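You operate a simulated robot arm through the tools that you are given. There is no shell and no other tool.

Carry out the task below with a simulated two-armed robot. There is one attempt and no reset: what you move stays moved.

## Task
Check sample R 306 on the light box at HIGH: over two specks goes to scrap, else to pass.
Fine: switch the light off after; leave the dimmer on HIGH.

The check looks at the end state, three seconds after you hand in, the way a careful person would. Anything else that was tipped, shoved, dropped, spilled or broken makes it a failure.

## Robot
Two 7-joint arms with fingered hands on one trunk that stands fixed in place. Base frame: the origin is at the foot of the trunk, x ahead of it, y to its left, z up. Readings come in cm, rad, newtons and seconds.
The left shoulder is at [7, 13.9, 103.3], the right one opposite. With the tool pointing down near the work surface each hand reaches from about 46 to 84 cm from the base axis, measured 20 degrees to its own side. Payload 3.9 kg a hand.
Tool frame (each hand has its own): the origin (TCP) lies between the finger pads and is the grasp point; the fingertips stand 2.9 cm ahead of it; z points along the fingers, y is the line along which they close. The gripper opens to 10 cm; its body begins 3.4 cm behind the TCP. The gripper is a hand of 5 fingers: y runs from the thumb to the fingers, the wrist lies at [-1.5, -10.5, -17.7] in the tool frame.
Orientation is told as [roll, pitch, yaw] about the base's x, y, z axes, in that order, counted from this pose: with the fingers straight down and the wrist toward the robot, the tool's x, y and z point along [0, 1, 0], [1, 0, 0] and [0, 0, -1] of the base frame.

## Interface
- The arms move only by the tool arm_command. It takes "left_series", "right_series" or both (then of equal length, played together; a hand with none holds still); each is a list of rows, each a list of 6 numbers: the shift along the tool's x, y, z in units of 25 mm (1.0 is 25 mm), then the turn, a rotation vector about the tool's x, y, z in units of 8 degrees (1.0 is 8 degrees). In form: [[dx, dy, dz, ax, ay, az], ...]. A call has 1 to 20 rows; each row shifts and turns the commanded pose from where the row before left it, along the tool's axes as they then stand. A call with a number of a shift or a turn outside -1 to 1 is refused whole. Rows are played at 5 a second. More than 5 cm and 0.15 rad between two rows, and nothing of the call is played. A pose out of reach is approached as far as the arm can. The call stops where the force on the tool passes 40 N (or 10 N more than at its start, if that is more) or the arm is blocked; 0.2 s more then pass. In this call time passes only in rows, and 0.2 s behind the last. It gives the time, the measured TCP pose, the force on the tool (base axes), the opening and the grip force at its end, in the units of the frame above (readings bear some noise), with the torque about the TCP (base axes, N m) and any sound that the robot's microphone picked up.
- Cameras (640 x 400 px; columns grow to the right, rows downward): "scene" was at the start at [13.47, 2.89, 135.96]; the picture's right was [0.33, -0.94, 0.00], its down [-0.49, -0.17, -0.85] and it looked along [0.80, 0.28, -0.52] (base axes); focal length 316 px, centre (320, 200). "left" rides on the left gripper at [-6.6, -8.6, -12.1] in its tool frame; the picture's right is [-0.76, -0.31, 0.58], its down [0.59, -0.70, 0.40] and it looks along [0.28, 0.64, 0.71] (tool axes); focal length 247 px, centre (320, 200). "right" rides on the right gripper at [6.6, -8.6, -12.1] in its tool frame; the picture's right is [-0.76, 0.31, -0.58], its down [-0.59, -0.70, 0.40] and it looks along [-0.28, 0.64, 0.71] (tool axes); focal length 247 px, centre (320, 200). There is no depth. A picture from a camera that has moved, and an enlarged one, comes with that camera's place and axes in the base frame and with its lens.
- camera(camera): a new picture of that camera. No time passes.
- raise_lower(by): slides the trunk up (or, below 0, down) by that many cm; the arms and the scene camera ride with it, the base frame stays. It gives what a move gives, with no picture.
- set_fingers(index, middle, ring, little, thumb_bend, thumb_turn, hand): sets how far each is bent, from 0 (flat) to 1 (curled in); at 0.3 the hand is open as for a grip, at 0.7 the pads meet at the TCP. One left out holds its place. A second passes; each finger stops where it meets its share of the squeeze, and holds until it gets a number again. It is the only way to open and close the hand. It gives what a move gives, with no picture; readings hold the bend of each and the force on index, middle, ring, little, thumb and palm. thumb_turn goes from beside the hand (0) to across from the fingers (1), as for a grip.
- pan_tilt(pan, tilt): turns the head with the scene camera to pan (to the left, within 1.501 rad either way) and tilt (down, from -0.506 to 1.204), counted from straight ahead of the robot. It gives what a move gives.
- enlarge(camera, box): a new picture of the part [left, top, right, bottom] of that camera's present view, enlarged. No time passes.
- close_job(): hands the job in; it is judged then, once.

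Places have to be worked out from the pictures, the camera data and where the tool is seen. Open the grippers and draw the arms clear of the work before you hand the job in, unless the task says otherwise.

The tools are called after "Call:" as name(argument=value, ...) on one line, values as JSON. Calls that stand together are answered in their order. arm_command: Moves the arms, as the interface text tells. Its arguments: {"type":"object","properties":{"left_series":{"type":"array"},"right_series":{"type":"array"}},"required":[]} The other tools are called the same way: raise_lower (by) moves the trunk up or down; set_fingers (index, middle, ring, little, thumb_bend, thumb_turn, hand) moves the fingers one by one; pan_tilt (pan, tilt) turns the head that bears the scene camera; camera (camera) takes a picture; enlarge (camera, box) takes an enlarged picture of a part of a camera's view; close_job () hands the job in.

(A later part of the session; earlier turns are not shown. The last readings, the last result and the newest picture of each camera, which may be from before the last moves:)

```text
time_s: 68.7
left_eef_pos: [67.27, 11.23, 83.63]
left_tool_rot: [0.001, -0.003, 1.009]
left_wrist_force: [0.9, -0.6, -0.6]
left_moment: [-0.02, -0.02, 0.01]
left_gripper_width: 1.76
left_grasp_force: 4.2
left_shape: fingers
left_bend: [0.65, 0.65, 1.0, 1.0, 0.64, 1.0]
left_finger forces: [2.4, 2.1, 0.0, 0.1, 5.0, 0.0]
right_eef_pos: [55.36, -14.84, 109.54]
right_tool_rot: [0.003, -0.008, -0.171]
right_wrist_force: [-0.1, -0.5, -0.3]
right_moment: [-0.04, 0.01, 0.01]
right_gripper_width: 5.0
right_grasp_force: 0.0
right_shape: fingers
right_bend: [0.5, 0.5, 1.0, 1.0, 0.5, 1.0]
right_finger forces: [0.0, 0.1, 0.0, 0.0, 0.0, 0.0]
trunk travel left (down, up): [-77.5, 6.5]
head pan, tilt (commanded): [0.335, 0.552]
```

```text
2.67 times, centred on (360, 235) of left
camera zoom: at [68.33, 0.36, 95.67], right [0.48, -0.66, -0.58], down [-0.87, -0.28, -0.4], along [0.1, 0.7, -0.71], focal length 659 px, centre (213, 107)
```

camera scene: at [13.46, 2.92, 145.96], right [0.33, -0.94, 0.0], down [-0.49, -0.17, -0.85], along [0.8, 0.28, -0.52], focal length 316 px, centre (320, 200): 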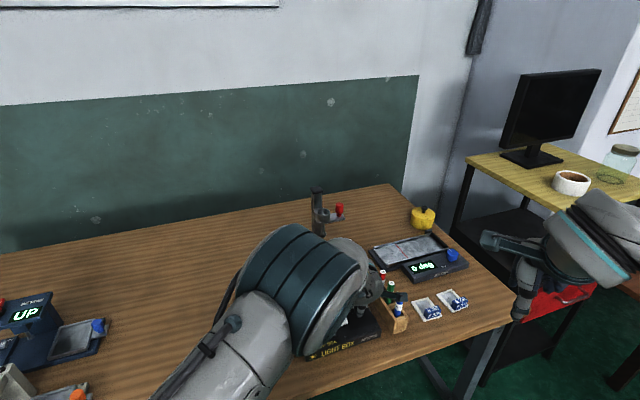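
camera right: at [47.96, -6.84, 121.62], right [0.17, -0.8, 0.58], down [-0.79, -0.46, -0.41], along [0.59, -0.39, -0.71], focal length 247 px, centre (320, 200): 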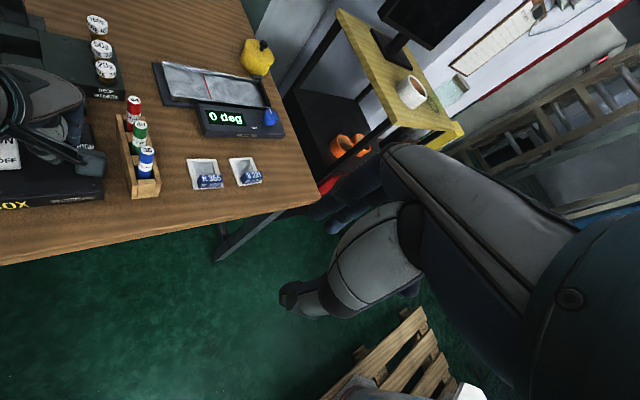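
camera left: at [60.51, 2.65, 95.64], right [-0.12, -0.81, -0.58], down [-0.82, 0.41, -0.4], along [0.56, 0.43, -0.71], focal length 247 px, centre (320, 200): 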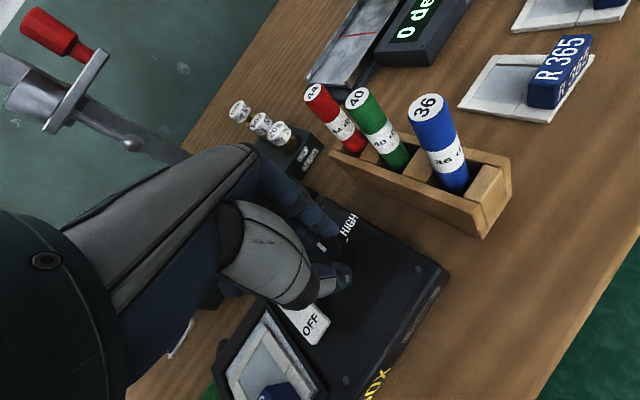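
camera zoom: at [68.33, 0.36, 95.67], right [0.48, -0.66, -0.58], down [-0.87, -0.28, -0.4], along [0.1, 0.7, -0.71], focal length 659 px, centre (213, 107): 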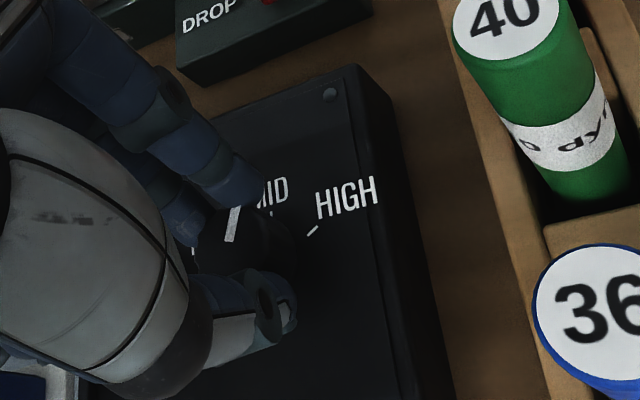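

Re-gripped. I twist clockwise 40° and check the pointer.

Call:
arm_command(left_series=[[0, 0, 0, 0, 0, 1], [0, 0, 0, 0, 0, 1], [0, 0, 0, 0, 0, 1], [0, 0, 0, 0, 0, 1], [0, 0, 0, 0, 0, 1]])

Call:
enlarge(camera="left", box=[270, 180, 400, 280])

```text
time_s: 69.9
left_eef_pos: [67.33, 11.18, 83.64]
left_tool_rot: [0.0, -0.002, 0.309]
left_wrist_force: [-0.6, -2.5, 1.7]
left_moment: [-0.09, 0.03, 0.04]
left_gripper_width: 1.75
left_grasp_force: 5.0
left_shape: fingers
left_bend: [0.65, 0.66, 1.0, 1.0, 0.64, 1.0]
left_finger forces: [2.9, 1.6, 0.0, 0.0, 5.6, 0.0]
right_eef_pos: [55.45, -14.75, 109.48]
right_tool_rot: [0.004, -0.01, -0.17]
right_wrist_force: [-0.7, 0.4, -0.2]
right_moment: [-0.03, 0.02, 0.0]
right_gripper_width: 5.01
right_grasp_force: 0.0
right_shape: fingers
right_bend: [0.5, 0.5, 1.0, 1.0, 0.5, 1.0]
right_finger forces: [0.0, 0.1, 0.0, 0.0, 0.0, 0.0]
trunk travel left (down, up): [-77.5, 6.5]
head pan, tilt (commanded): [0.335, 0.552]
```

```text
4.00 times, centred on (335, 230) of left
camera zoom: at [61.1, 2.19, 95.66], right [-0.06, -0.81, -0.58], down [-0.85, 0.35, -0.4], along [0.53, 0.47, -0.71], focal length 988 px, centre (260, 80)
```

zoom: 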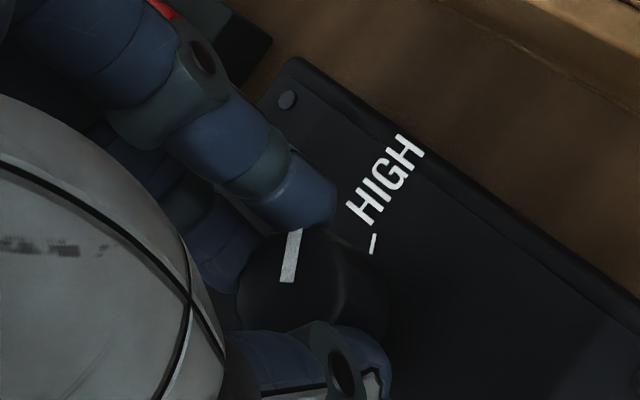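

The pointer is at ≈59°, the HIGH tick at about 62–70°. I continue 6° more and look for a stop (torque/slip).

Call:
arm_command(left_series=[[0, 0, 0, 0, 0, 0.4], [0, 0, 0, 0, 0, 0.4]])

Call:
enlarge(camera="left", box=[270, 180, 400, 280])

```text
time_s: 70.5
left_eef_pos: [67.27, 11.19, 83.54]
left_tool_rot: [0.003, 0.0, 0.197]
left_wrist_force: [-0.1, -1.4, 0.9]
left_moment: [-0.09, 0.05, 0.05]
left_gripper_width: 1.74
left_grasp_force: 5.3
left_shape: fingers
left_bend: [0.65, 0.66, 1.0, 1.0, 0.64, 1.0]
left_finger forces: [3.1, 1.8, 0.1, 0.0, 5.6, 0.1]
right_eef_pos: [55.48, -14.86, 109.65]
right_tool_rot: [0.004, -0.007, -0.168]
right_wrist_force: [0.1, 0.1, 0.5]
right_moment: [-0.02, 0.0, -0.01]
right_gripper_width: 5.01
right_grasp_force: 0.0
right_shape: fingers
right_bend: [0.5, 0.5, 1.0, 1.0, 0.5, 1.0]
right_finger forces: [0.1, 0.1, 0.0, 0.1, 0.0, 0.1]
trunk travel left (down, up): [-77.5, 6.5]
head pan, tilt (commanded): [0.335, 0.552]
```

```text
4.00 times, centred on (335, 230) of left
camera zoom: at [60.15, 2.92, 95.65], right [-0.15, -0.8, -0.58], down [-0.8, 0.44, -0.4], along [0.57, 0.41, -0.71], focal length 988 px, centre (260, 80)
```

zoom: 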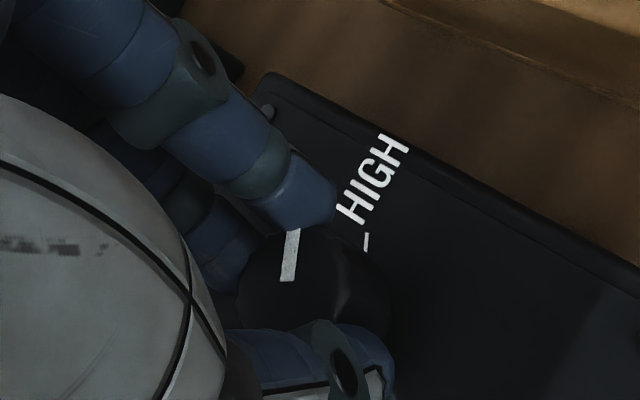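

The pointer moved only part of the way with the hand, suggesting the end stop. I push another 5° to confirm it.

Call:
arm_command(left_series=[[0, 0, 0, 0, 0, 0.6], [0, 0, 0, 0, 0, 0]])

Call:
enlarge(camera="left", box=[270, 180, 400, 280])

```text
time_s: 71.1
left_eef_pos: [67.38, 11.22, 83.67]
left_tool_rot: [0.004, 0.0, 0.116]
left_wrist_force: [-1.5, -2.3, -0.2]
left_moment: [-0.04, 0.08, 0.03]
left_gripper_width: 1.76
left_grasp_force: 5.3
left_shape: fingers
left_bend: [0.65, 0.67, 1.0, 1.0, 0.64, 1.0]
left_finger forces: [2.6, 1.6, 0.1, 0.0, 6.1, 0.0]
right_eef_pos: [55.35, -14.83, 109.7]
right_tool_rot: [0.003, -0.008, -0.171]
right_wrist_force: [0.8, -0.4, -0.8]
right_moment: [-0.02, 0.02, 0.04]
right_gripper_width: 5.01
right_grasp_force: 0.1
right_shape: fingers
right_bend: [0.5, 0.5, 1.0, 1.0, 0.5, 1.0]
right_finger forces: [0.0, 0.1, 0.0, 0.0, 0.0, 0.0]
trunk travel left (down, up): [-77.5, 6.5]
head pan, tilt (commanded): [0.335, 0.552]
```

```text
4.00 times, centred on (335, 230) of left
camera zoom: at [59.54, 3.56, 95.67], right [-0.22, -0.78, -0.58], down [-0.77, 0.51, -0.4], along [0.6, 0.36, -0.71], focal length 988 px, centre (260, 80)
```

zoom: 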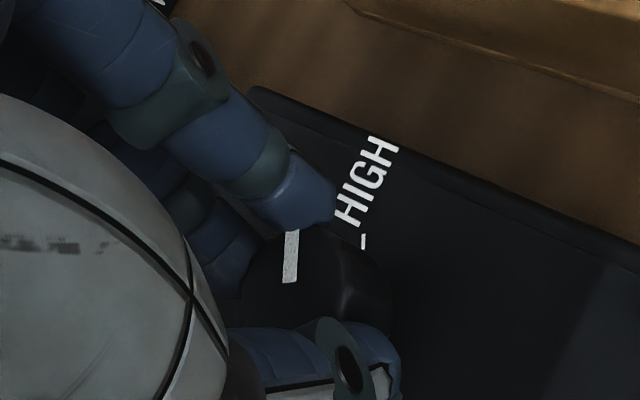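

The pointer stays at ≈61° while the hand slips — it's at the HIGH end stop. I release the knob and rise.

Call:
set_fingers(hand="left", index=0.55, middle=0.55, thumb_bend=0.55)

Call:
arm_command(left_series=[[0, 0, -0.3, 0, 0, 0], [0, 0, -0.5, 0, 0, 0], [0, 0, -0.6, 0, 0, 0], [0, 0, -0.6, 0, 0, 0], [0, 0, 0, 0, 0, 0]])

Call:
enlarge(camera="left", box=[250, 190, 410, 310])

```text
time_s: 72.1
left_eef_pos: [67.38, 11.18, 83.6]
left_tool_rot: [0.004, 0.001, 0.113]
left_wrist_force: [-0.2, -0.4, 0.5]
left_moment: [0.02, 0.02, 0.0]
left_gripper_width: 3.71
left_grasp_force: 0.2
left_shape: fingers
left_bend: [0.55, 0.55, 1.0, 1.0, 0.55, 1.0]
left_finger forces: [0.0, 0.1, 0.0, 0.0, 0.1, 0.0]
right_eef_pos: [55.49, -14.78, 109.54]
right_tool_rot: [0.005, -0.009, -0.169]
right_wrist_force: [1.0, -0.1, 0.2]
right_moment: [0.03, 0.0, -0.01]
right_gripper_width: 5.02
right_grasp_force: 0.1
right_shape: fingers
right_bend: [0.5, 0.5, 1.0, 1.0, 0.5, 1.0]
right_finger forces: [0.1, 0.1, 0.0, 0.0, 0.0, 0.0]
trunk travel left (down, up): [-77.5, 6.5]
head pan, tilt (commanded): [0.335, 0.552]
```

```text
time_s: 73.3
left_eef_pos: [67.41, 11.22, 88.56]
left_tool_rot: [0.003, 0.001, 0.117]
left_wrist_force: [0.6, 0.7, -0.5]
left_moment: [-0.04, 0.02, 0.03]
left_gripper_width: 3.72
left_grasp_force: 0.0
left_shape: fingers
left_bend: [0.55, 0.55, 1.0, 1.0, 0.55, 1.0]
left_finger forces: [0.0, 0.1, 0.0, 0.1, 0.0, 0.0]
right_eef_pos: [55.48, -14.82, 109.6]
right_tool_rot: [0.002, -0.007, -0.169]
right_wrist_force: [0.6, -0.1, -0.8]
right_moment: [0.04, -0.02, -0.01]
right_gripper_width: 5.0
right_grasp_force: 0.0
right_shape: fingers
right_bend: [0.5, 0.5, 1.0, 1.0, 0.5, 1.0]
right_finger forces: [0.0, 0.0, 0.1, 0.1, 0.1, 0.0]
trunk travel left (down, up): [-77.5, 6.5]
head pan, tilt (commanded): [0.335, 0.552]
```

```text
3.33 times, centred on (330, 250) of left
camera zoom: at [59.64, 3.61, 100.64], right [-0.22, -0.79, -0.58], down [-0.77, 0.51, -0.4], along [0.6, 0.36, -0.71], focal length 823 px, centre (287, 33)
```

zoom: 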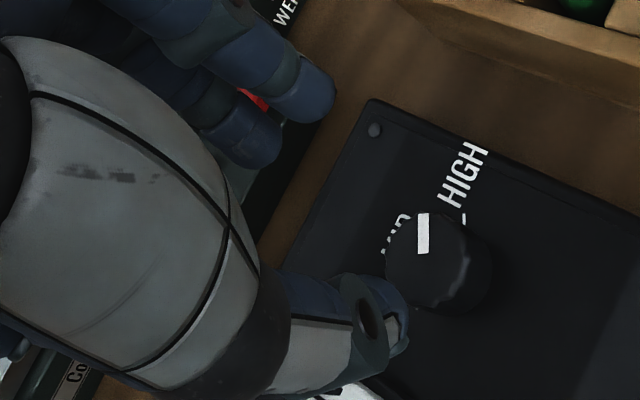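

The pointer aims at the HIGH mark. I rotate the hand back to yaw ≈1.0, close it into a pointed shape, and move above the rocker's ON end.

Call:
arm_command(left_series=[[0, 0, 0, 0, 0, -1], [0, 0, 0, 0, 0, -1], [0, 0, 0, 0, 0, -1], [0, 0, 0, 0, 0, -1], [0, 0, 0, 0, 0, -1], [0, 0, 0, 0, 0, -1], [0, 0, 0, 0, 0, -0.33], [0.92, 0.665, 0, 0, 0, 0], [0.92, 0.665, 0, 0, 0, 0], [0, 0, 0, 0, 0, 0]])

Call:
set_fingers(hand="left", index=0.7, middle=0.7, thumb_bend=0.68)

Call:
enlarge(camera="left", box=[260, 180, 460, 330])

Call:
camera(camera="left")

```text
time_s: 75.5
left_eef_pos: [65.09, 16.62, 88.57]
left_tool_rot: [0.003, 0.0, 1.004]
left_wrist_force: [0.3, 0.2, 0.4]
left_moment: [0.02, 0.02, 0.04]
left_gripper_width: 3.72
left_grasp_force: 0.0
left_shape: fingers
left_bend: [0.55, 0.55, 1.0, 1.0, 0.55, 1.0]
left_finger forces: [0.0, 0.0, 0.1, 0.1, 0.1, 0.1]
right_eef_pos: [55.55, -14.85, 109.46]
right_tool_rot: [0.004, -0.008, -0.169]
right_wrist_force: [1.0, 0.1, 0.0]
right_moment: [0.03, 0.05, 0.02]
right_gripper_width: 5.02
right_grasp_force: 0.0
right_shape: fingers
right_bend: [0.5, 0.5, 1.0, 1.0, 0.5, 1.0]
right_finger forces: [0.0, 0.0, 0.1, 0.0, 0.0, 0.0]
trunk travel left (down, up): [-77.5, 6.5]
head pan, tilt (commanded): [0.335, 0.552]
```

```text
time_s: 76.5
left_eef_pos: [65.11, 16.56, 88.73]
left_tool_rot: [-0.002, 0.0, 1.005]
left_wrist_force: [0.3, -0.2, 0.7]
left_moment: [-0.05, -0.01, -0.01]
left_gripper_width: 0.47
left_grasp_force: 0.0
left_shape: fingers
left_bend: [0.7, 0.7, 1.0, 1.0, 0.68, 1.0]
left_finger forces: [0.0, 0.1, 0.1, 0.1, 0.0, 0.1]
right_eef_pos: [55.37, -14.72, 109.67]
right_tool_rot: [0.003, -0.009, -0.169]
right_wrist_force: [-0.1, -0.6, -1.1]
right_moment: [0.03, 0.01, 0.03]
right_gripper_width: 5.01
right_grasp_force: 0.1
right_shape: fingers
right_bend: [0.5, 0.5, 1.0, 1.0, 0.5, 1.0]
right_finger forces: [0.0, 0.1, 0.1, 0.0, 0.0, 0.0]
trunk travel left (down, up): [-77.5, 6.5]
head pan, tilt (commanded): [0.335, 0.552]
```

```text
2.67 times, centred on (360, 255) of left
camera zoom: at [66.13, 5.73, 100.82], right [0.47, -0.67, -0.58], down [-0.87, -0.28, -0.4], along [0.11, 0.69, -0.71], focal length 659 px, centre (213, 53)
```

zoom: 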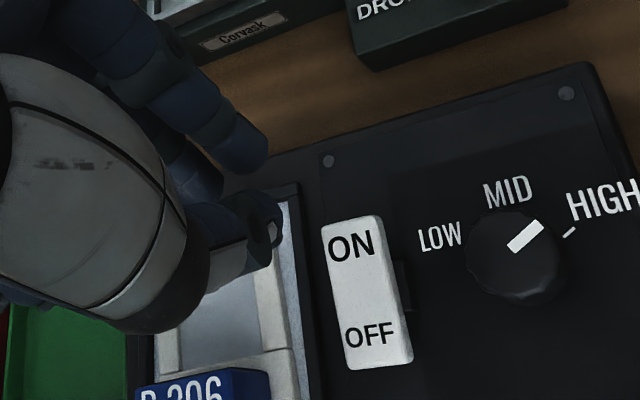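

```text
taken
camera left: at [66.13, 5.73, 100.82], right [0.47, -0.67, -0.58], down [-0.87, -0.28, -0.4], along [0.11, 0.69, -0.71], focal length 247 px, centre (320, 200)
```

left: 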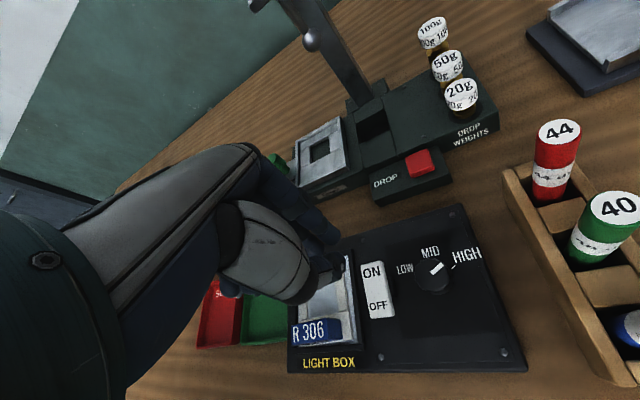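

The pointer clearly sits at the HIGH tick. The thumb tip is ~0.3 cm off the ON text; I correct and descend to just above the rocker, then press in small steps.

Call:
arm_command(left_series=[[-0.12, 0.03, 0.5, 0, 0, 0], [0, 0, 0.6, 0, 0, 0], [0, 0, 0.5, 0, 0, 0], [0, 0, 0, 0, 0, 0]])

Call:
enlarge(camera="left", box=[260, 180, 460, 330])

```text
time_s: 77.5
left_eef_pos: [65.33, 16.25, 84.61]
left_tool_rot: [0.003, -0.004, 0.998]
left_wrist_force: [0.3, -0.7, -0.7]
left_moment: [0.01, 0.02, 0.0]
left_gripper_width: 0.43
left_grasp_force: 0.1
left_shape: fingers
left_bend: [0.7, 0.7, 1.0, 1.0, 0.68, 1.0]
left_finger forces: [0.0, 0.0, 0.0, 0.0, 0.1, 0.1]
right_eef_pos: [55.45, -14.89, 109.54]
right_tool_rot: [0.004, -0.01, -0.169]
right_wrist_force: [-0.3, -0.5, 0.4]
right_moment: [-0.03, -0.01, 0.01]
right_gripper_width: 5.01
right_grasp_force: 0.2
right_shape: fingers
right_bend: [0.5, 0.5, 1.0, 1.0, 0.5, 1.0]
right_finger forces: [0.0, 0.0, 0.1, 0.1, 0.1, 0.0]
trunk travel left (down, up): [-77.5, 6.5]
head pan, tilt (commanded): [0.335, 0.552]
```

```text
2.67 times, centred on (360, 255) of left
camera zoom: at [66.24, 5.42, 96.64], right [0.47, -0.67, -0.58], down [-0.88, -0.27, -0.4], along [0.11, 0.7, -0.71], focal length 659 px, centre (213, 53)
```

zoom: 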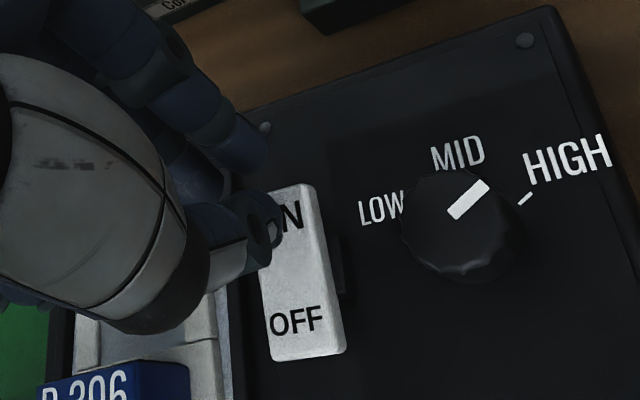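

The thumb tip is right above the ON text. I press down in small steps.

Call:
arm_command(left_series=[[-0.04, 0.05, 0.15, 0, 0, 0], [0, 0, 0.12, 0, 0, 0]])

Call:
arm_command(left_series=[[0, 0, 0.1, 0, 0, 0]])

Call:
enlarge(camera="left", box=[260, 180, 460, 330])

```text
time_s: 78.1
left_eef_pos: [65.55, 16.34, 84.0]
left_tool_rot: [0.001, -0.003, 0.999]
left_wrist_force: [0.1, 0.0, -0.5]
left_moment: [-0.02, -0.01, 0.0]
left_gripper_width: 0.45
left_grasp_force: 0.0
left_shape: fingers
left_bend: [0.7, 0.7, 1.0, 1.0, 0.68, 1.0]
left_finger forces: [0.2, 0.0, 0.0, 0.0, 0.0, 0.0]
right_eef_pos: [55.41, -14.8, 109.51]
right_tool_rot: [0.003, -0.009, -0.169]
right_wrist_force: [0.4, -0.8, -0.3]
right_moment: [0.0, -0.02, 0.01]
right_gripper_width: 5.0
right_grasp_force: 0.0
right_shape: fingers
right_bend: [0.5, 0.5, 1.0, 1.0, 0.5, 1.0]
right_finger forces: [0.0, 0.0, 0.0, 0.0, 0.1, 0.1]
trunk travel left (down, up): [-77.5, 6.5]
head pan, tilt (commanded): [0.335, 0.552]
```

```text
time_s: 78.5
left_eef_pos: [65.62, 16.36, 83.74]
left_tool_rot: [0.001, -0.003, 0.998]
left_wrist_force: [-0.2, 0.1, 0.7]
left_moment: [-0.03, 0.0, 0.01]
left_gripper_width: 0.4
left_grasp_force: 0.6
left_shape: fingers
left_bend: [0.7, 0.7, 1.0, 1.0, 0.68, 1.0]
left_finger forces: [0.0, 0.1, 0.1, 0.0, 0.4, 0.1]
right_eef_pos: [55.47, -14.79, 109.53]
right_tool_rot: [0.003, -0.009, -0.169]
right_wrist_force: [-0.1, -0.4, -0.1]
right_moment: [-0.03, 0.01, 0.0]
right_gripper_width: 4.98
right_grasp_force: 0.0
right_shape: fingers
right_bend: [0.5, 0.5, 1.0, 1.0, 0.5, 1.0]
right_finger forces: [0.0, 0.0, 0.0, 0.0, 0.0, 0.1]
trunk travel left (down, up): [-77.5, 6.5]
head pan, tilt (commanded): [0.335, 0.552]
```

```text
2.67 times, centred on (360, 255) of left
camera zoom: at [66.54, 5.49, 95.77], right [0.47, -0.67, -0.58], down [-0.88, -0.27, -0.4], along [0.11, 0.7, -0.71], focal length 659 px, centre (213, 53)
```

zoom: 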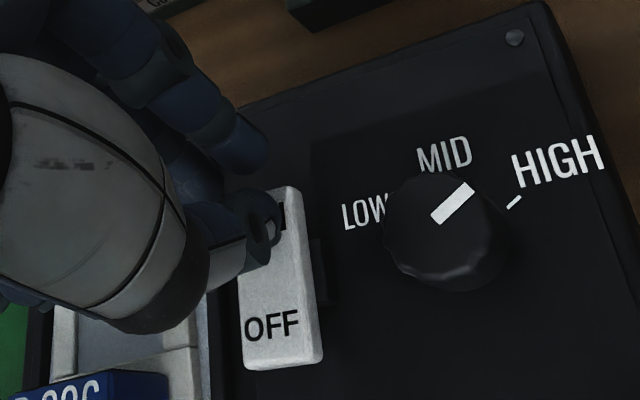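

Contact begins (thumb 0.4 N). I press further in 2 mm steps.

Call:
arm_command(left_series=[[0, 0, 0.08, 0, 0, 0], [0, 0, 0.08, 0, 0, 0]])

Call:
enlarge(camera="left", box=[260, 180, 460, 330])

```text
time_s: 79.1
left_eef_pos: [65.57, 16.37, 83.56]
left_tool_rot: [-0.003, -0.006, 0.999]
left_wrist_force: [-0.9, -1.6, 9.3]
left_moment: [-0.2, 0.13, 0.0]
left_gripper_width: 0.35
left_grasp_force: 5.0
left_shape: fingers
left_bend: [0.7, 0.7, 1.0, 1.0, 0.68, 1.0]
left_finger forces: [0.0, 0.0, 0.1, 0.0, 10.2, 0.0]
right_eef_pos: [55.3, -14.64, 109.64]
right_tool_rot: [0.003, -0.008, -0.17]
right_wrist_force: [-0.8, -0.4, 0.2]
right_moment: [0.0, 0.01, 0.03]
right_gripper_width: 5.0
right_grasp_force: 0.1
right_shape: fingers
right_bend: [0.5, 0.5, 1.0, 1.0, 0.5, 1.0]
right_finger forces: [0.1, 0.0, 0.0, 0.1, 0.0, 0.0]
trunk travel left (down, up): [-77.5, 6.5]
head pan, tilt (commanded): [0.335, 0.552]
```

```text
2.67 times, centred on (360, 255) of left
camera zoom: at [66.48, 5.44, 95.56], right [0.47, -0.67, -0.58], down [-0.87, -0.27, -0.4], along [0.11, 0.7, -0.71], focal length 659 px, centre (213, 53)
```

zoom: 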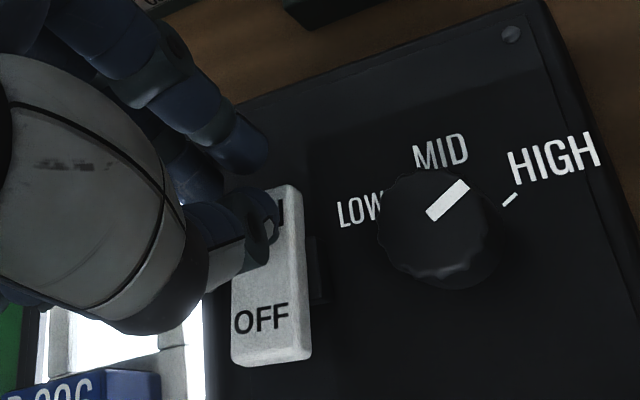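

The pad lights up bright. I lift off and check that the light stays on, then view the sample.

Call:
arm_command(left_series=[[0, 0, -0.2, 0, 0, 0], [0, 0, -0.5, 0, 0, 0], [0, 0, -0.8, 0, 0, 0], [0, 0, -0.8, 0, 0, 0], [0, 0, -0.8, 0, 0, 0], [0, 0, 0, 0, 0, 0]])

Call:
camera(camera="left")

Call:
enlarge(camera="left", box=[270, 230, 400, 380])

Call:
camera(camera="scene")

```text
time_s: 80.5
left_eef_pos: [65.62, 16.79, 90.83]
left_tool_rot: [0.003, 0.005, 1.009]
left_wrist_force: [1.0, 0.2, 0.3]
left_moment: [0.03, -0.01, -0.02]
left_gripper_width: 0.38
left_grasp_force: 0.0
left_shape: fingers
left_bend: [0.7, 0.7, 1.0, 1.0, 0.68, 1.0]
left_finger forces: [0.1, 0.0, 0.1, 0.1, 0.0, 0.1]
right_eef_pos: [55.52, -14.89, 109.51]
right_tool_rot: [0.005, -0.007, -0.17]
right_wrist_force: [0.0, 0.3, 0.8]
right_moment: [-0.01, 0.01, 0.01]
right_gripper_width: 4.97
right_grasp_force: 0.0
right_shape: fingers
right_bend: [0.5, 0.5, 1.0, 1.0, 0.5, 1.0]
right_finger forces: [0.1, 0.0, 0.0, 0.0, 0.0, 0.0]
trunk travel left (down, up): [-77.5, 6.5]
head pan, tilt (commanded): [0.335, 0.552]
```

```text
taken
camera left: at [66.68, 6.02, 102.83], right [0.47, -0.66, -0.58], down [-0.88, -0.28, -0.39], along [0.1, 0.69, -0.72], focal length 247 px, centre (320, 200)
```

left: 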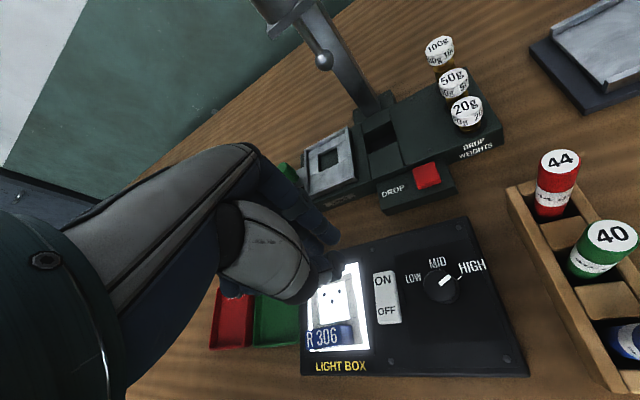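

```text
2.67 times, centred on (335, 305) of left
camera zoom: at [66.68, 6.02, 102.83], right [0.47, -0.66, -0.58], down [-0.88, -0.28, -0.39], along [0.1, 0.69, -0.72], focal length 659 px, centre (280, -80)
```

zoom: 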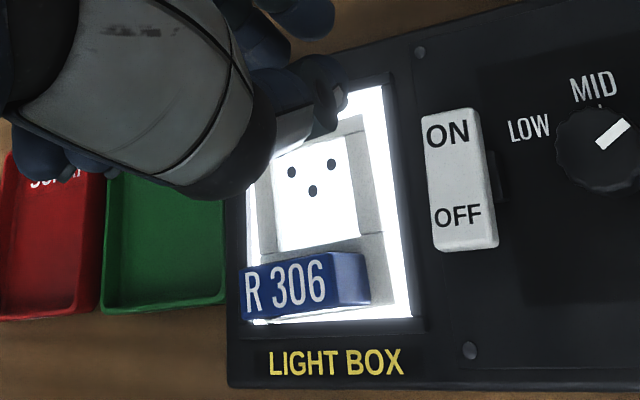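

```text
taken
camera scene: at [13.52, 2.89, 145.95], right [0.33, -0.94, 0.0], down [-0.49, -0.17, -0.85], along [0.8, 0.28, -0.52], focal length 316 px, centre (320, 200)
```

scene: 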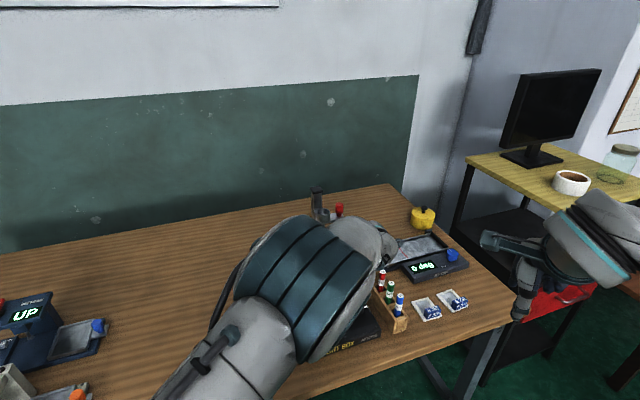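

The light stays on, and three dark specks already show in the window of R 306. I zoom closer to confirm the count.

Call:
enlarge(camera="left", box=[305, 260, 375, 350])

```text
4.44 times, centred on (340, 305) of left
camera zoom: at [66.68, 6.02, 102.83], right [0.47, -0.66, -0.58], down [-0.88, -0.28, -0.39], along [0.1, 0.69, -0.72], focal length 1098 px, centre (231, -267)
```

zoom: 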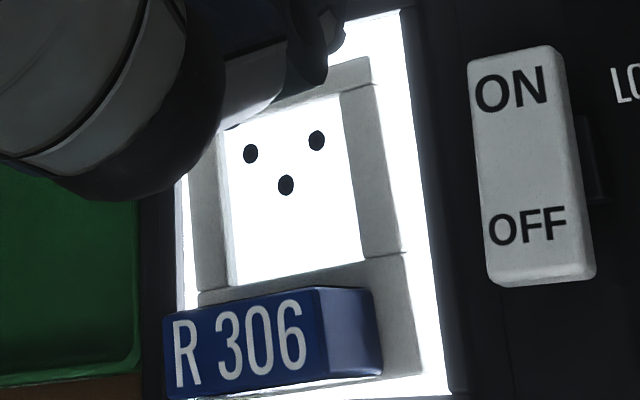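

Three specks at HIGH — more than two, so R 306 goes to scrap. Next I switch the light off: I rotate to yaw ≈0.6 (so curled fingers avoid the sample block) and move above the OFF end.

Call:
arm_command(left_series=[[0, 0, 0, 0, 0, 0.98], [0, 0, 0, 0, 0, 0.98], [0, 0, 0, 0, 0, 0.97], [-0.13, -0.56, 0, 0, 0, 0], [-0.13, -0.56, 0.4, 0, 0, 0], [0, 0, 0.6, 0, 0, 0], [0, 0, 0.5, 0, 0, 0], [0, 0, 0, 0, 0, 0]])

Call:
camera(camera="left")

Call:
enlarge(camera="left", box=[260, 180, 460, 330])

```text
time_s: 82.3
left_eef_pos: [63.96, 14.84, 87.66]
left_tool_rot: [-0.015, 0.007, 0.607]
left_wrist_force: [-0.8, 0.9, -0.5]
left_moment: [-0.02, -0.01, 0.01]
left_gripper_width: 0.38
left_grasp_force: 0.2
left_shape: fingers
left_bend: [0.7, 0.7, 1.0, 1.0, 0.68, 1.0]
left_finger forces: [0.0, 0.0, 0.0, 0.0, 0.0, 0.0]
right_eef_pos: [55.41, -14.78, 109.49]
right_tool_rot: [0.004, -0.009, -0.168]
right_wrist_force: [0.4, 0.7, 0.4]
right_moment: [-0.02, -0.01, 0.01]
right_gripper_width: 5.0
right_grasp_force: 0.1
right_shape: fingers
right_bend: [0.5, 0.5, 1.0, 1.0, 0.5, 1.0]
right_finger forces: [0.1, 0.0, 0.0, 0.0, 0.0, 0.0]
trunk travel left (down, up): [-77.5, 6.5]
head pan, tilt (commanded): [0.335, 0.552]
```

```text
taken
camera left: at [60.59, 4.71, 99.78], right [0.18, -0.81, -0.56], down [-0.91, 0.08, -0.4], along [0.37, 0.59, -0.72], focal length 247 px, centre (320, 200)
```

left: 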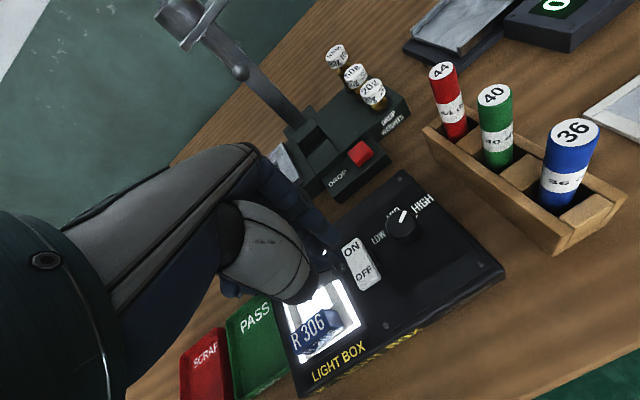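

```text
2.67 times, centred on (360, 255) of left
camera zoom: at [60.59, 4.71, 99.78], right [0.18, -0.81, -0.56], down [-0.91, 0.08, -0.4], along [0.37, 0.59, -0.72], focal length 659 px, centre (213, 53)
```

zoom: 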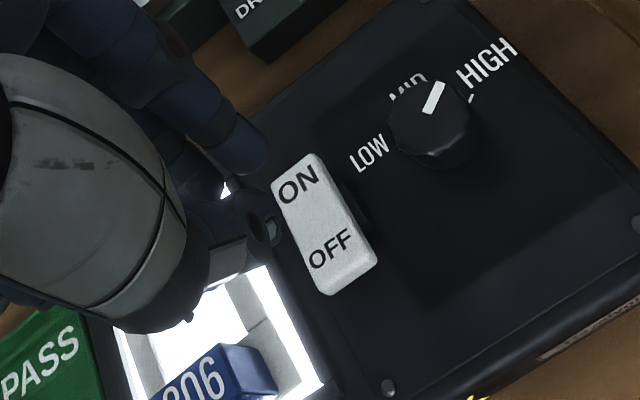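

The OFF text lies almost exactly under the thumb tip. I descend and press it in small steps.

Call:
arm_command(left_series=[[0, -0.1, 0.5, 0, 0, 0], [0, 0, 0.5, 0, 0, 0], [0, 0, 0.3, 0, 0, 0], [0, 0, 0, 0, 0, 0]])

Call:
enlarge(camera="left", box=[260, 180, 460, 330])

```text
time_s: 83.3
left_eef_pos: [63.58, 14.61, 84.0]
left_tool_rot: [0.002, 0.0, 0.595]
left_wrist_force: [0.1, -0.5, 0.5]
left_moment: [0.01, 0.04, 0.02]
left_gripper_width: 0.35
left_grasp_force: 0.3
left_shape: fingers
left_bend: [0.7, 0.7, 1.0, 1.0, 0.68, 1.0]
left_finger forces: [0.1, 0.0, 0.0, 0.0, 0.6, 0.0]
right_eef_pos: [55.45, -14.7, 109.58]
right_tool_rot: [0.003, -0.008, -0.17]
right_wrist_force: [-0.7, -0.6, -0.6]
right_moment: [-0.01, 0.02, 0.01]
right_gripper_width: 5.0
right_grasp_force: 0.1
right_shape: fingers
right_bend: [0.5, 0.5, 1.0, 1.0, 0.5, 1.0]
right_finger forces: [0.0, 0.0, 0.1, 0.0, 0.1, 0.1]
trunk travel left (down, up): [-77.5, 6.5]
head pan, tilt (commanded): [0.335, 0.552]
```

```text
2.67 times, centred on (360, 255) of left
camera zoom: at [60.24, 4.21, 96.0], right [0.17, -0.8, -0.58], down [-0.91, 0.09, -0.4], along [0.37, 0.6, -0.71], focal length 659 px, centre (213, 53)
```

zoom: 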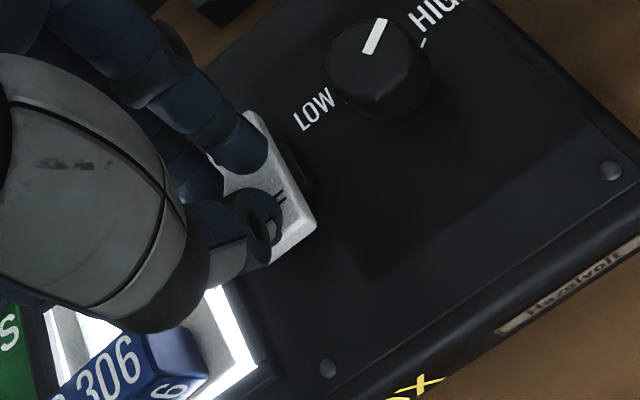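

The thumb is touching the OFF end. I press in.

Call:
arm_command(left_series=[[0, 0, 0.08, 0, 0, 0], [0, 0, 0.08, 0, 0, 0], [0, 0, 0.08, 0, 0, 0]])

Call:
enlarge(camera="left", box=[260, 180, 460, 330])

```text
time_s: 84.1
left_eef_pos: [63.71, 14.41, 83.44]
left_tool_rot: [-0.001, -0.002, 0.594]
left_wrist_force: [2.1, 0.6, 6.0]
left_moment: [0.07, -0.04, -0.02]
left_gripper_width: 0.38
left_grasp_force: 3.3
left_shape: fingers
left_bend: [0.7, 0.71, 1.0, 1.0, 0.68, 1.0]
left_finger forces: [0.0, 6.2, 0.0, 0.0, 0.0, 0.0]
right_eef_pos: [55.42, -14.83, 109.65]
right_tool_rot: [0.003, -0.01, -0.169]
right_wrist_force: [-0.3, -0.7, -0.7]
right_moment: [-0.01, 0.01, 0.02]
right_gripper_width: 4.99
right_grasp_force: 0.1
right_shape: fingers
right_bend: [0.5, 0.5, 1.0, 1.0, 0.5, 1.0]
right_finger forces: [0.1, 0.0, 0.0, 0.0, 0.0, 0.0]
trunk travel left (down, up): [-77.5, 6.5]
head pan, tilt (commanded): [0.335, 0.552]
```

```text
2.67 times, centred on (360, 255) of left
camera zoom: at [60.15, 4.04, 95.58], right [0.17, -0.8, -0.58], down [-0.91, 0.09, -0.4], along [0.37, 0.59, -0.71], focal length 659 px, centre (213, 53)
```

zoom: 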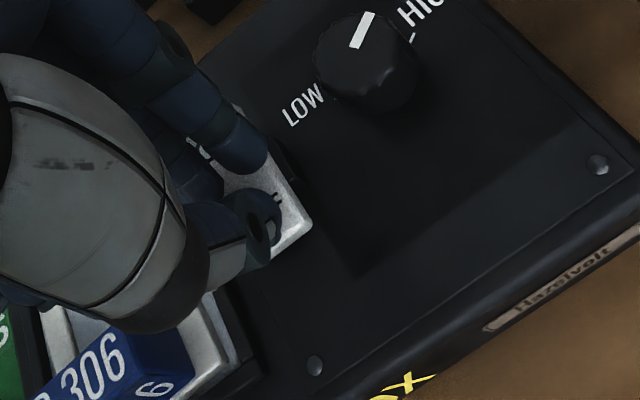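

The light went off; the middle finger now touches the risen ON end, so I lift straight up and verify that it stays off.

Call:
arm_command(left_series=[[0, 0, -0.3, 0, 0, 0], [0, 0, -0.5, 0, 0, 0], [0, 0, -0.8, 0, 0, 0], [0, 0, -0.6, 0, 0, 0], [0, 0, 0, 0, 0, 0]])

Call:
camera(camera="left")

Call:
enlarge(camera="left", box=[260, 180, 460, 360])

```text
time_s: 85.3
left_eef_pos: [63.31, 15.35, 87.97]
left_tool_rot: [0.002, 0.02, 0.615]
left_wrist_force: [0.4, -0.3, 0.7]
left_moment: [-0.04, 0.0, 0.02]
left_gripper_width: 0.38
left_grasp_force: 0.1
left_shape: fingers
left_bend: [0.7, 0.7, 1.0, 1.0, 0.68, 1.0]
left_finger forces: [0.0, 0.0, 0.1, 0.1, 0.1, 0.0]
right_eef_pos: [55.51, -14.86, 109.46]
right_tool_rot: [0.004, -0.009, -0.169]
right_wrist_force: [0.2, 0.3, 0.2]
right_moment: [0.0, -0.02, 0.01]
right_gripper_width: 5.02
right_grasp_force: 0.0
right_shape: fingers
right_bend: [0.5, 0.5, 1.0, 1.0, 0.5, 1.0]
right_finger forces: [0.0, 0.1, 0.0, 0.0, 0.1, 0.0]
trunk travel left (down, up): [-77.5, 6.5]
head pan, tilt (commanded): [0.335, 0.552]
```

```text
taken
camera left: at [60.35, 5.09, 100.25], right [0.18, -0.8, -0.57], down [-0.92, 0.07, -0.38], along [0.35, 0.59, -0.73], focal length 247 px, centre (320, 200)
```

left: 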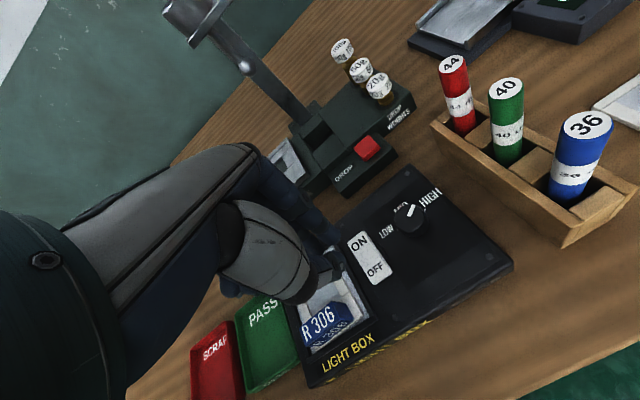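

```text
2.22 times, centred on (360, 270) of left
camera zoom: at [60.35, 5.09, 100.25], right [0.18, -0.8, -0.57], down [-0.92, 0.07, -0.38], along [0.35, 0.59, -0.73], focal length 549 px, centre (231, 44)
```

zoom: 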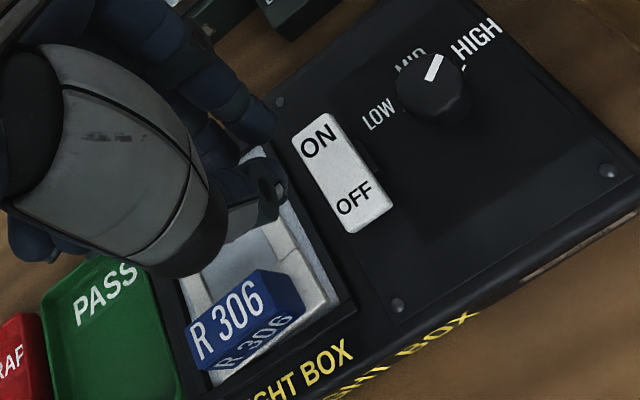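

The light is off and the dimmer is on HIGH. For picking up the slide I raise the trunk the remaining 6.5 cm, which keeps the left arm away from its limit, then open the hand.

Call:
raise_lower(by=6.4)

Call:
set_fingers(hand="left", index=0.48, middle=0.48, thumb_bend=0.48)

```text
time_s: 86.3
left_eef_pos: [63.46, 15.13, 94.78]
left_tool_rot: [-0.007, 0.017, 0.613]
left_wrist_force: [-0.4, 0.2, 0.2]
left_moment: [0.01, -0.03, -0.01]
left_gripper_width: 0.36
left_grasp_force: 0.1
left_shape: fingers
left_bend: [0.7, 0.7, 1.0, 1.0, 0.68, 1.0]
left_finger forces: [0.0, 0.1, 0.0, 0.0, 0.1, 0.0]
right_eef_pos: [55.44, -14.73, 115.98]
right_tool_rot: [0.004, -0.007, -0.169]
right_wrist_force: [-0.4, 0.9, 0.4]
right_moment: [0.02, 0.01, 0.05]
right_gripper_width: 4.97
right_grasp_force: 0.1
right_shape: fingers
right_bend: [0.5, 0.5, 1.0, 1.0, 0.5, 1.0]
right_finger forces: [0.1, 0.1, 0.1, 0.0, 0.0, 0.0]
trunk travel left (down, up): [-83.9, 0.1]
head pan, tilt (commanded): [0.335, 0.552]
```

```text
time_s: 87.3
left_eef_pos: [63.47, 14.95, 95.05]
left_tool_rot: [-0.01, 0.016, 0.612]
left_wrist_force: [-0.4, -0.2, 0.3]
left_moment: [0.0, 0.01, -0.01]
left_gripper_width: 5.46
left_grasp_force: 0.0
left_shape: fingers
left_bend: [0.48, 0.48, 1.0, 1.0, 0.48, 1.0]
left_finger forces: [0.0, 0.1, 0.0, 0.0, 0.0, 0.1]
right_eef_pos: [55.39, -14.66, 115.88]
right_tool_rot: [0.003, -0.009, -0.169]
right_wrist_force: [0.0, -0.4, 0.9]
right_moment: [-0.03, -0.01, -0.03]
right_gripper_width: 5.01
right_grasp_force: 0.0
right_shape: fingers
right_bend: [0.5, 0.5, 1.0, 1.0, 0.5, 1.0]
right_finger forces: [0.0, 0.1, 0.0, 0.1, 0.1, 0.1]
trunk travel left (down, up): [-83.9, 0.1]
head pan, tilt (commanded): [0.335, 0.552]
```

I move the left hand above the sample block (≈(58.4, 18.4)) with yaw ≈0.72 and look.

Call:
arm_command(left_series=[[0, 0, 0, 0, 0, -0.78], [0.79, -0.205, 0, 0, 0, 0], [0.79, -0.205, 0, 0, 0, 0], [0.79, -0.205, 0, 0, 0, 0], [0, 0, 0.7, 0, 0, 0], [0, 0, 0.7, 0, 0, 0], [0, 0, 0.7, 0, 0, 0], [0, 0, 0, 0, 0, 0], [0, 0, 0, 0, 0, 0]])

Call:
camera(camera="left")

Call:
enlarge(camera="left", box=[280, 180, 440, 330])

```text
time_s: 89.3
left_eef_pos: [58.6, 18.23, 90.03]
left_tool_rot: [-0.011, 0.011, 0.719]
left_wrist_force: [0.8, 0.0, -0.7]
left_moment: [0.04, 0.02, 0.0]
left_gripper_width: 5.44
left_grasp_force: 0.2
left_shape: fingers
left_bend: [0.48, 0.48, 1.0, 1.0, 0.48, 1.0]
left_finger forces: [0.0, 0.1, 0.0, 0.0, 0.1, 0.0]
right_eef_pos: [55.49, -14.8, 116.07]
right_tool_rot: [0.004, -0.01, -0.17]
right_wrist_force: [-1.0, -0.4, 0.3]
right_moment: [0.03, 0.01, 0.03]
right_gripper_width: 4.98
right_grasp_force: 0.1
right_shape: fingers
right_bend: [0.5, 0.5, 1.0, 1.0, 0.5, 1.0]
right_finger forces: [0.1, 0.1, 0.0, 0.0, 0.0, 0.0]
trunk travel left (down, up): [-83.9, 0.1]
head pan, tilt (commanded): [0.335, 0.552]
```

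```text
taken
camera left: at [56.48, 7.84, 102.39], right [0.27, -0.78, -0.56], down [-0.92, -0.03, -0.4], along [0.3, 0.62, -0.72], focal length 247 px, centre (320, 200)
```

left: 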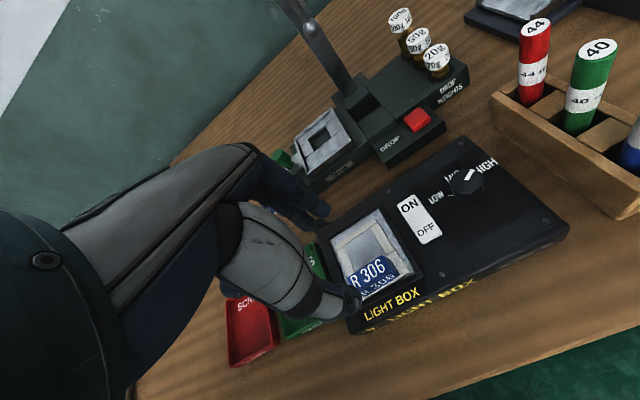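

```text
2.67 times, centred on (360, 255) of left
camera zoom: at [56.48, 7.84, 102.39], right [0.27, -0.78, -0.56], down [-0.92, -0.03, -0.4], along [0.3, 0.62, -0.72], focal length 659 px, centre (213, 53)
```

zoom: 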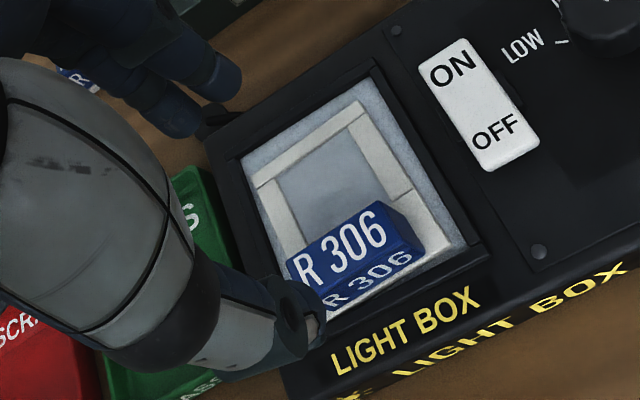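

The block is ~0.5 cm to −y of the TCP and rotated slightly (yaw ≈0.78). I correct for both and descend to z≈84.5.

Call:
arm_command(left_series=[[0.02, -0.2, 0.4, 0, 0, -0.4], [0, 0, 0.6, 0, 0, 0], [0, 0, 0.6, 0, 0, 0], [0, 0, 0.5, 0, 0, 0], [0, 0, 0, 0, 0, 0], [0, 0, 0, 0, 0, 0]])

Call:
enlarge(camera="left", box=[240, 160, 440, 340])

```text
time_s: 90.7
left_eef_pos: [58.06, 17.76, 84.57]
left_tool_rot: [0.005, -0.005, 0.754]
left_wrist_force: [0.1, -0.6, 0.5]
left_moment: [0.03, -0.01, -0.04]
left_gripper_width: 5.48
left_grasp_force: 0.1
left_shape: fingers
left_bend: [0.48, 0.48, 1.0, 1.0, 0.48, 1.0]
left_finger forces: [0.0, 0.1, 0.0, 0.1, 0.0, 0.0]
right_eef_pos: [55.43, -14.77, 115.83]
right_tool_rot: [0.004, -0.008, -0.169]
right_wrist_force: [-0.4, -0.3, -0.3]
right_moment: [0.05, 0.01, 0.02]
right_gripper_width: 5.0
right_grasp_force: 0.1
right_shape: fingers
right_bend: [0.5, 0.5, 1.0, 1.0, 0.5, 1.0]
right_finger forces: [0.0, 0.0, 0.1, 0.0, 0.0, 0.1]
trunk travel left (down, up): [-83.9, 0.1]
head pan, tilt (commanded): [0.335, 0.552]
```

```text
2.22 times, centred on (340, 250) of left
camera zoom: at [56.39, 6.86, 96.69], right [0.29, -0.76, -0.58], down [-0.92, -0.05, -0.4], along [0.27, 0.65, -0.71], focal length 549 px, centre (276, 89)
```

zoom: 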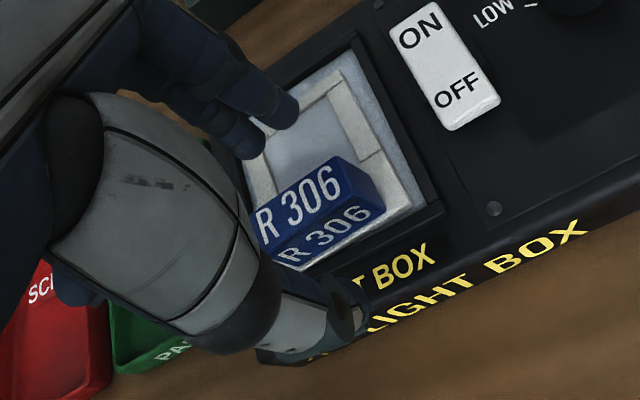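

The block is ~0.25 cm to +y now. I correct and lower to z≈82.9, then check contact.

Call:
arm_command(left_series=[[0.04, 0.1, 0.3, 0, 0, 0], [0, 0, 0.25, 0, 0, 0], [0, 0, 0.1, 0, 0, 0], [0, 0, 0, 0, 0, 0]])

Call:
enlarge(camera="left", box=[240, 160, 440, 340])

```text
time_s: 91.7
left_eef_pos: [58.41, 17.77, 83.15]
left_tool_rot: [0.0, 0.0, 0.755]
left_wrist_force: [0.5, 0.4, -0.3]
left_moment: [0.0, -0.02, -0.02]
left_gripper_width: 5.47
left_grasp_force: 0.0
left_shape: fingers
left_bend: [0.48, 0.48, 1.0, 1.0, 0.48, 1.0]
left_finger forces: [0.0, 0.1, 0.1, 0.0, 0.0, 0.0]
right_eef_pos: [55.47, -14.81, 115.97]
right_tool_rot: [0.005, -0.008, -0.169]
right_wrist_force: [-0.4, -0.1, 0.3]
right_moment: [0.01, 0.0, 0.05]
right_gripper_width: 4.98
right_grasp_force: 0.1
right_shape: fingers
right_bend: [0.5, 0.5, 1.0, 1.0, 0.5, 1.0]
right_finger forces: [0.0, 0.0, 0.0, 0.0, 0.0, 0.1]
trunk travel left (down, up): [-83.9, 0.1]
head pan, tilt (commanded): [0.335, 0.552]
```

```text
2.22 times, centred on (340, 250) of left
camera zoom: at [56.57, 7.06, 95.18], right [0.29, -0.76, -0.58], down [-0.92, -0.05, -0.4], along [0.27, 0.65, -0.71], focal length 549 px, centre (276, 89)
```

zoom: 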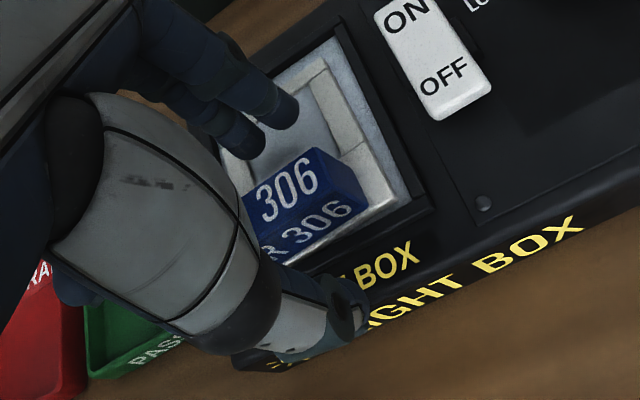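

Geometry matches the first pick. I lower 4 mm more and close on the block.

Call:
arm_command(left_series=[[0, 0, 0.09, 0, 0, 0], [0, 0, 0.08, 0, 0, 0]])

Call:
set_fingers(hand="left", index=0.72, middle=0.72, thumb_bend=0.72)

Call:
enlarge(camera="left", box=[240, 160, 440, 340])

```text
time_s: 92.3
left_eef_pos: [58.28, 17.75, 82.73]
left_tool_rot: [0.003, 0.0, 0.755]
left_wrist_force: [0.3, 0.1, -0.1]
left_moment: [0.01, -0.02, -0.02]
left_gripper_width: 5.47
left_grasp_force: 0.0
left_shape: fingers
left_bend: [0.48, 0.48, 1.0, 1.0, 0.48, 1.0]
left_finger forces: [0.1, 0.0, 0.0, 0.0, 0.1, 0.0]
right_eef_pos: [55.52, -14.78, 116.0]
right_tool_rot: [0.005, -0.008, -0.171]
right_wrist_force: [-0.1, -0.2, -0.8]
right_moment: [-0.01, -0.01, 0.02]
right_gripper_width: 5.03
right_grasp_force: 0.1
right_shape: fingers
right_bend: [0.5, 0.5, 1.0, 1.0, 0.5, 1.0]
right_finger forces: [0.0, 0.0, 0.0, 0.0, 0.1, 0.0]
trunk travel left (down, up): [-83.9, 0.1]
head pan, tilt (commanded): [0.335, 0.552]
```

```text
time_s: 93.3
left_eef_pos: [58.32, 17.82, 82.71]
left_tool_rot: [0.002, -0.001, 0.753]
left_wrist_force: [0.7, 1.2, 0.7]
left_moment: [0.03, -0.05, -0.05]
left_gripper_width: 1.24
left_grasp_force: 8.1
left_shape: fingers
left_bend: [0.71, 0.66, 1.0, 1.0, 0.66, 1.0]
left_finger forces: [4.1, 4.9, 0.1, 0.0, 7.2, 0.0]
right_eef_pos: [55.46, -14.87, 115.92]
right_tool_rot: [0.004, -0.009, -0.169]
right_wrist_force: [0.9, -0.2, 0.3]
right_moment: [0.0, 0.02, -0.01]
right_gripper_width: 5.01
right_grasp_force: 0.1
right_shape: fingers
right_bend: [0.5, 0.5, 1.0, 1.0, 0.5, 1.0]
right_finger forces: [0.1, 0.1, 0.1, 0.0, 0.1, 0.0]
trunk travel left (down, up): [-83.9, 0.1]
head pan, tilt (commanded): [0.335, 0.552]
```

```text
2.22 times, centred on (340, 250) of left
camera zoom: at [56.54, 7.09, 94.8], right [0.29, -0.76, -0.58], down [-0.92, -0.05, -0.4], along [0.27, 0.65, -0.71], focal length 549 px, centre (276, 89)
```

zoom: 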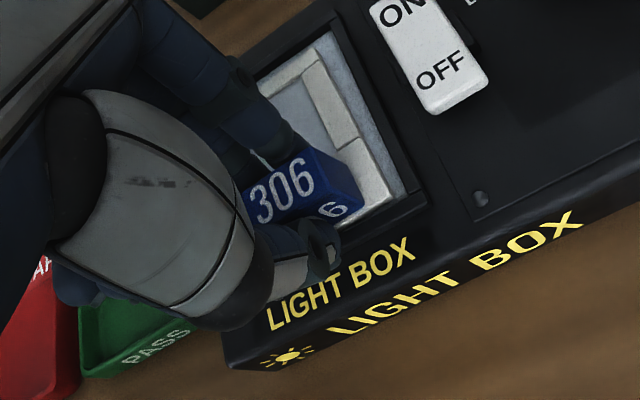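

The block is gripped (≈8 N). I lift gently and verify.

Call:
arm_command(left_series=[[0, 0, -0.25, 0, 0, 0], [0, 0, -0.4, 0, 0, 0], [0, 0, -0.5, 0, 0, 0]])

Call:
enlarge(camera="left", box=[220, 150, 460, 340])

```text
time_s: 94.1
left_eef_pos: [58.31, 17.82, 85.55]
left_tool_rot: [0.002, 0.0, 0.755]
left_wrist_force: [0.3, -0.1, -0.3]
left_moment: [0.01, 0.01, -0.01]
left_gripper_width: 1.24
left_grasp_force: 7.2
left_shape: fingers
left_bend: [0.71, 0.67, 1.0, 1.0, 0.66, 1.0]
left_finger forces: [4.0, 3.8, 0.0, 0.1, 7.5, 0.0]
right_eef_pos: [55.44, -14.77, 115.84]
right_tool_rot: [0.003, -0.01, -0.169]
right_wrist_force: [0.1, 0.2, 0.4]
right_moment: [-0.03, 0.01, 0.01]
right_gripper_width: 5.01
right_grasp_force: 0.0
right_shape: fingers
right_bend: [0.5, 0.5, 1.0, 1.0, 0.5, 1.0]
right_finger forces: [0.0, 0.0, 0.0, 0.1, 0.1, 0.1]
trunk travel left (down, up): [-83.9, 0.1]
head pan, tilt (commanded): [0.335, 0.552]
```

```text
2.11 times, centred on (340, 245) of left
camera zoom: at [56.53, 7.11, 97.7], right [0.3, -0.76, -0.58], down [-0.92, -0.05, -0.4], along [0.27, 0.65, -0.71], focal length 520 px, centre (278, 105)
```

zoom: 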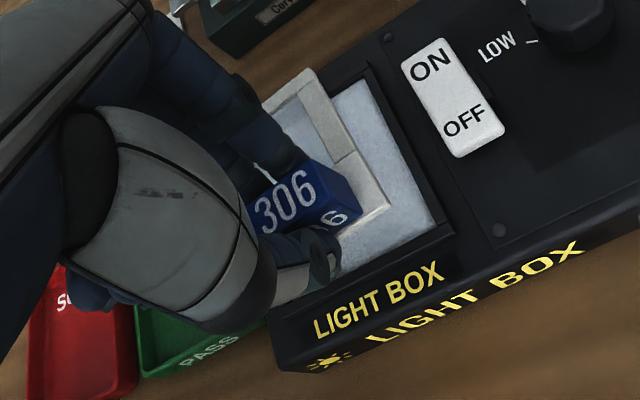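

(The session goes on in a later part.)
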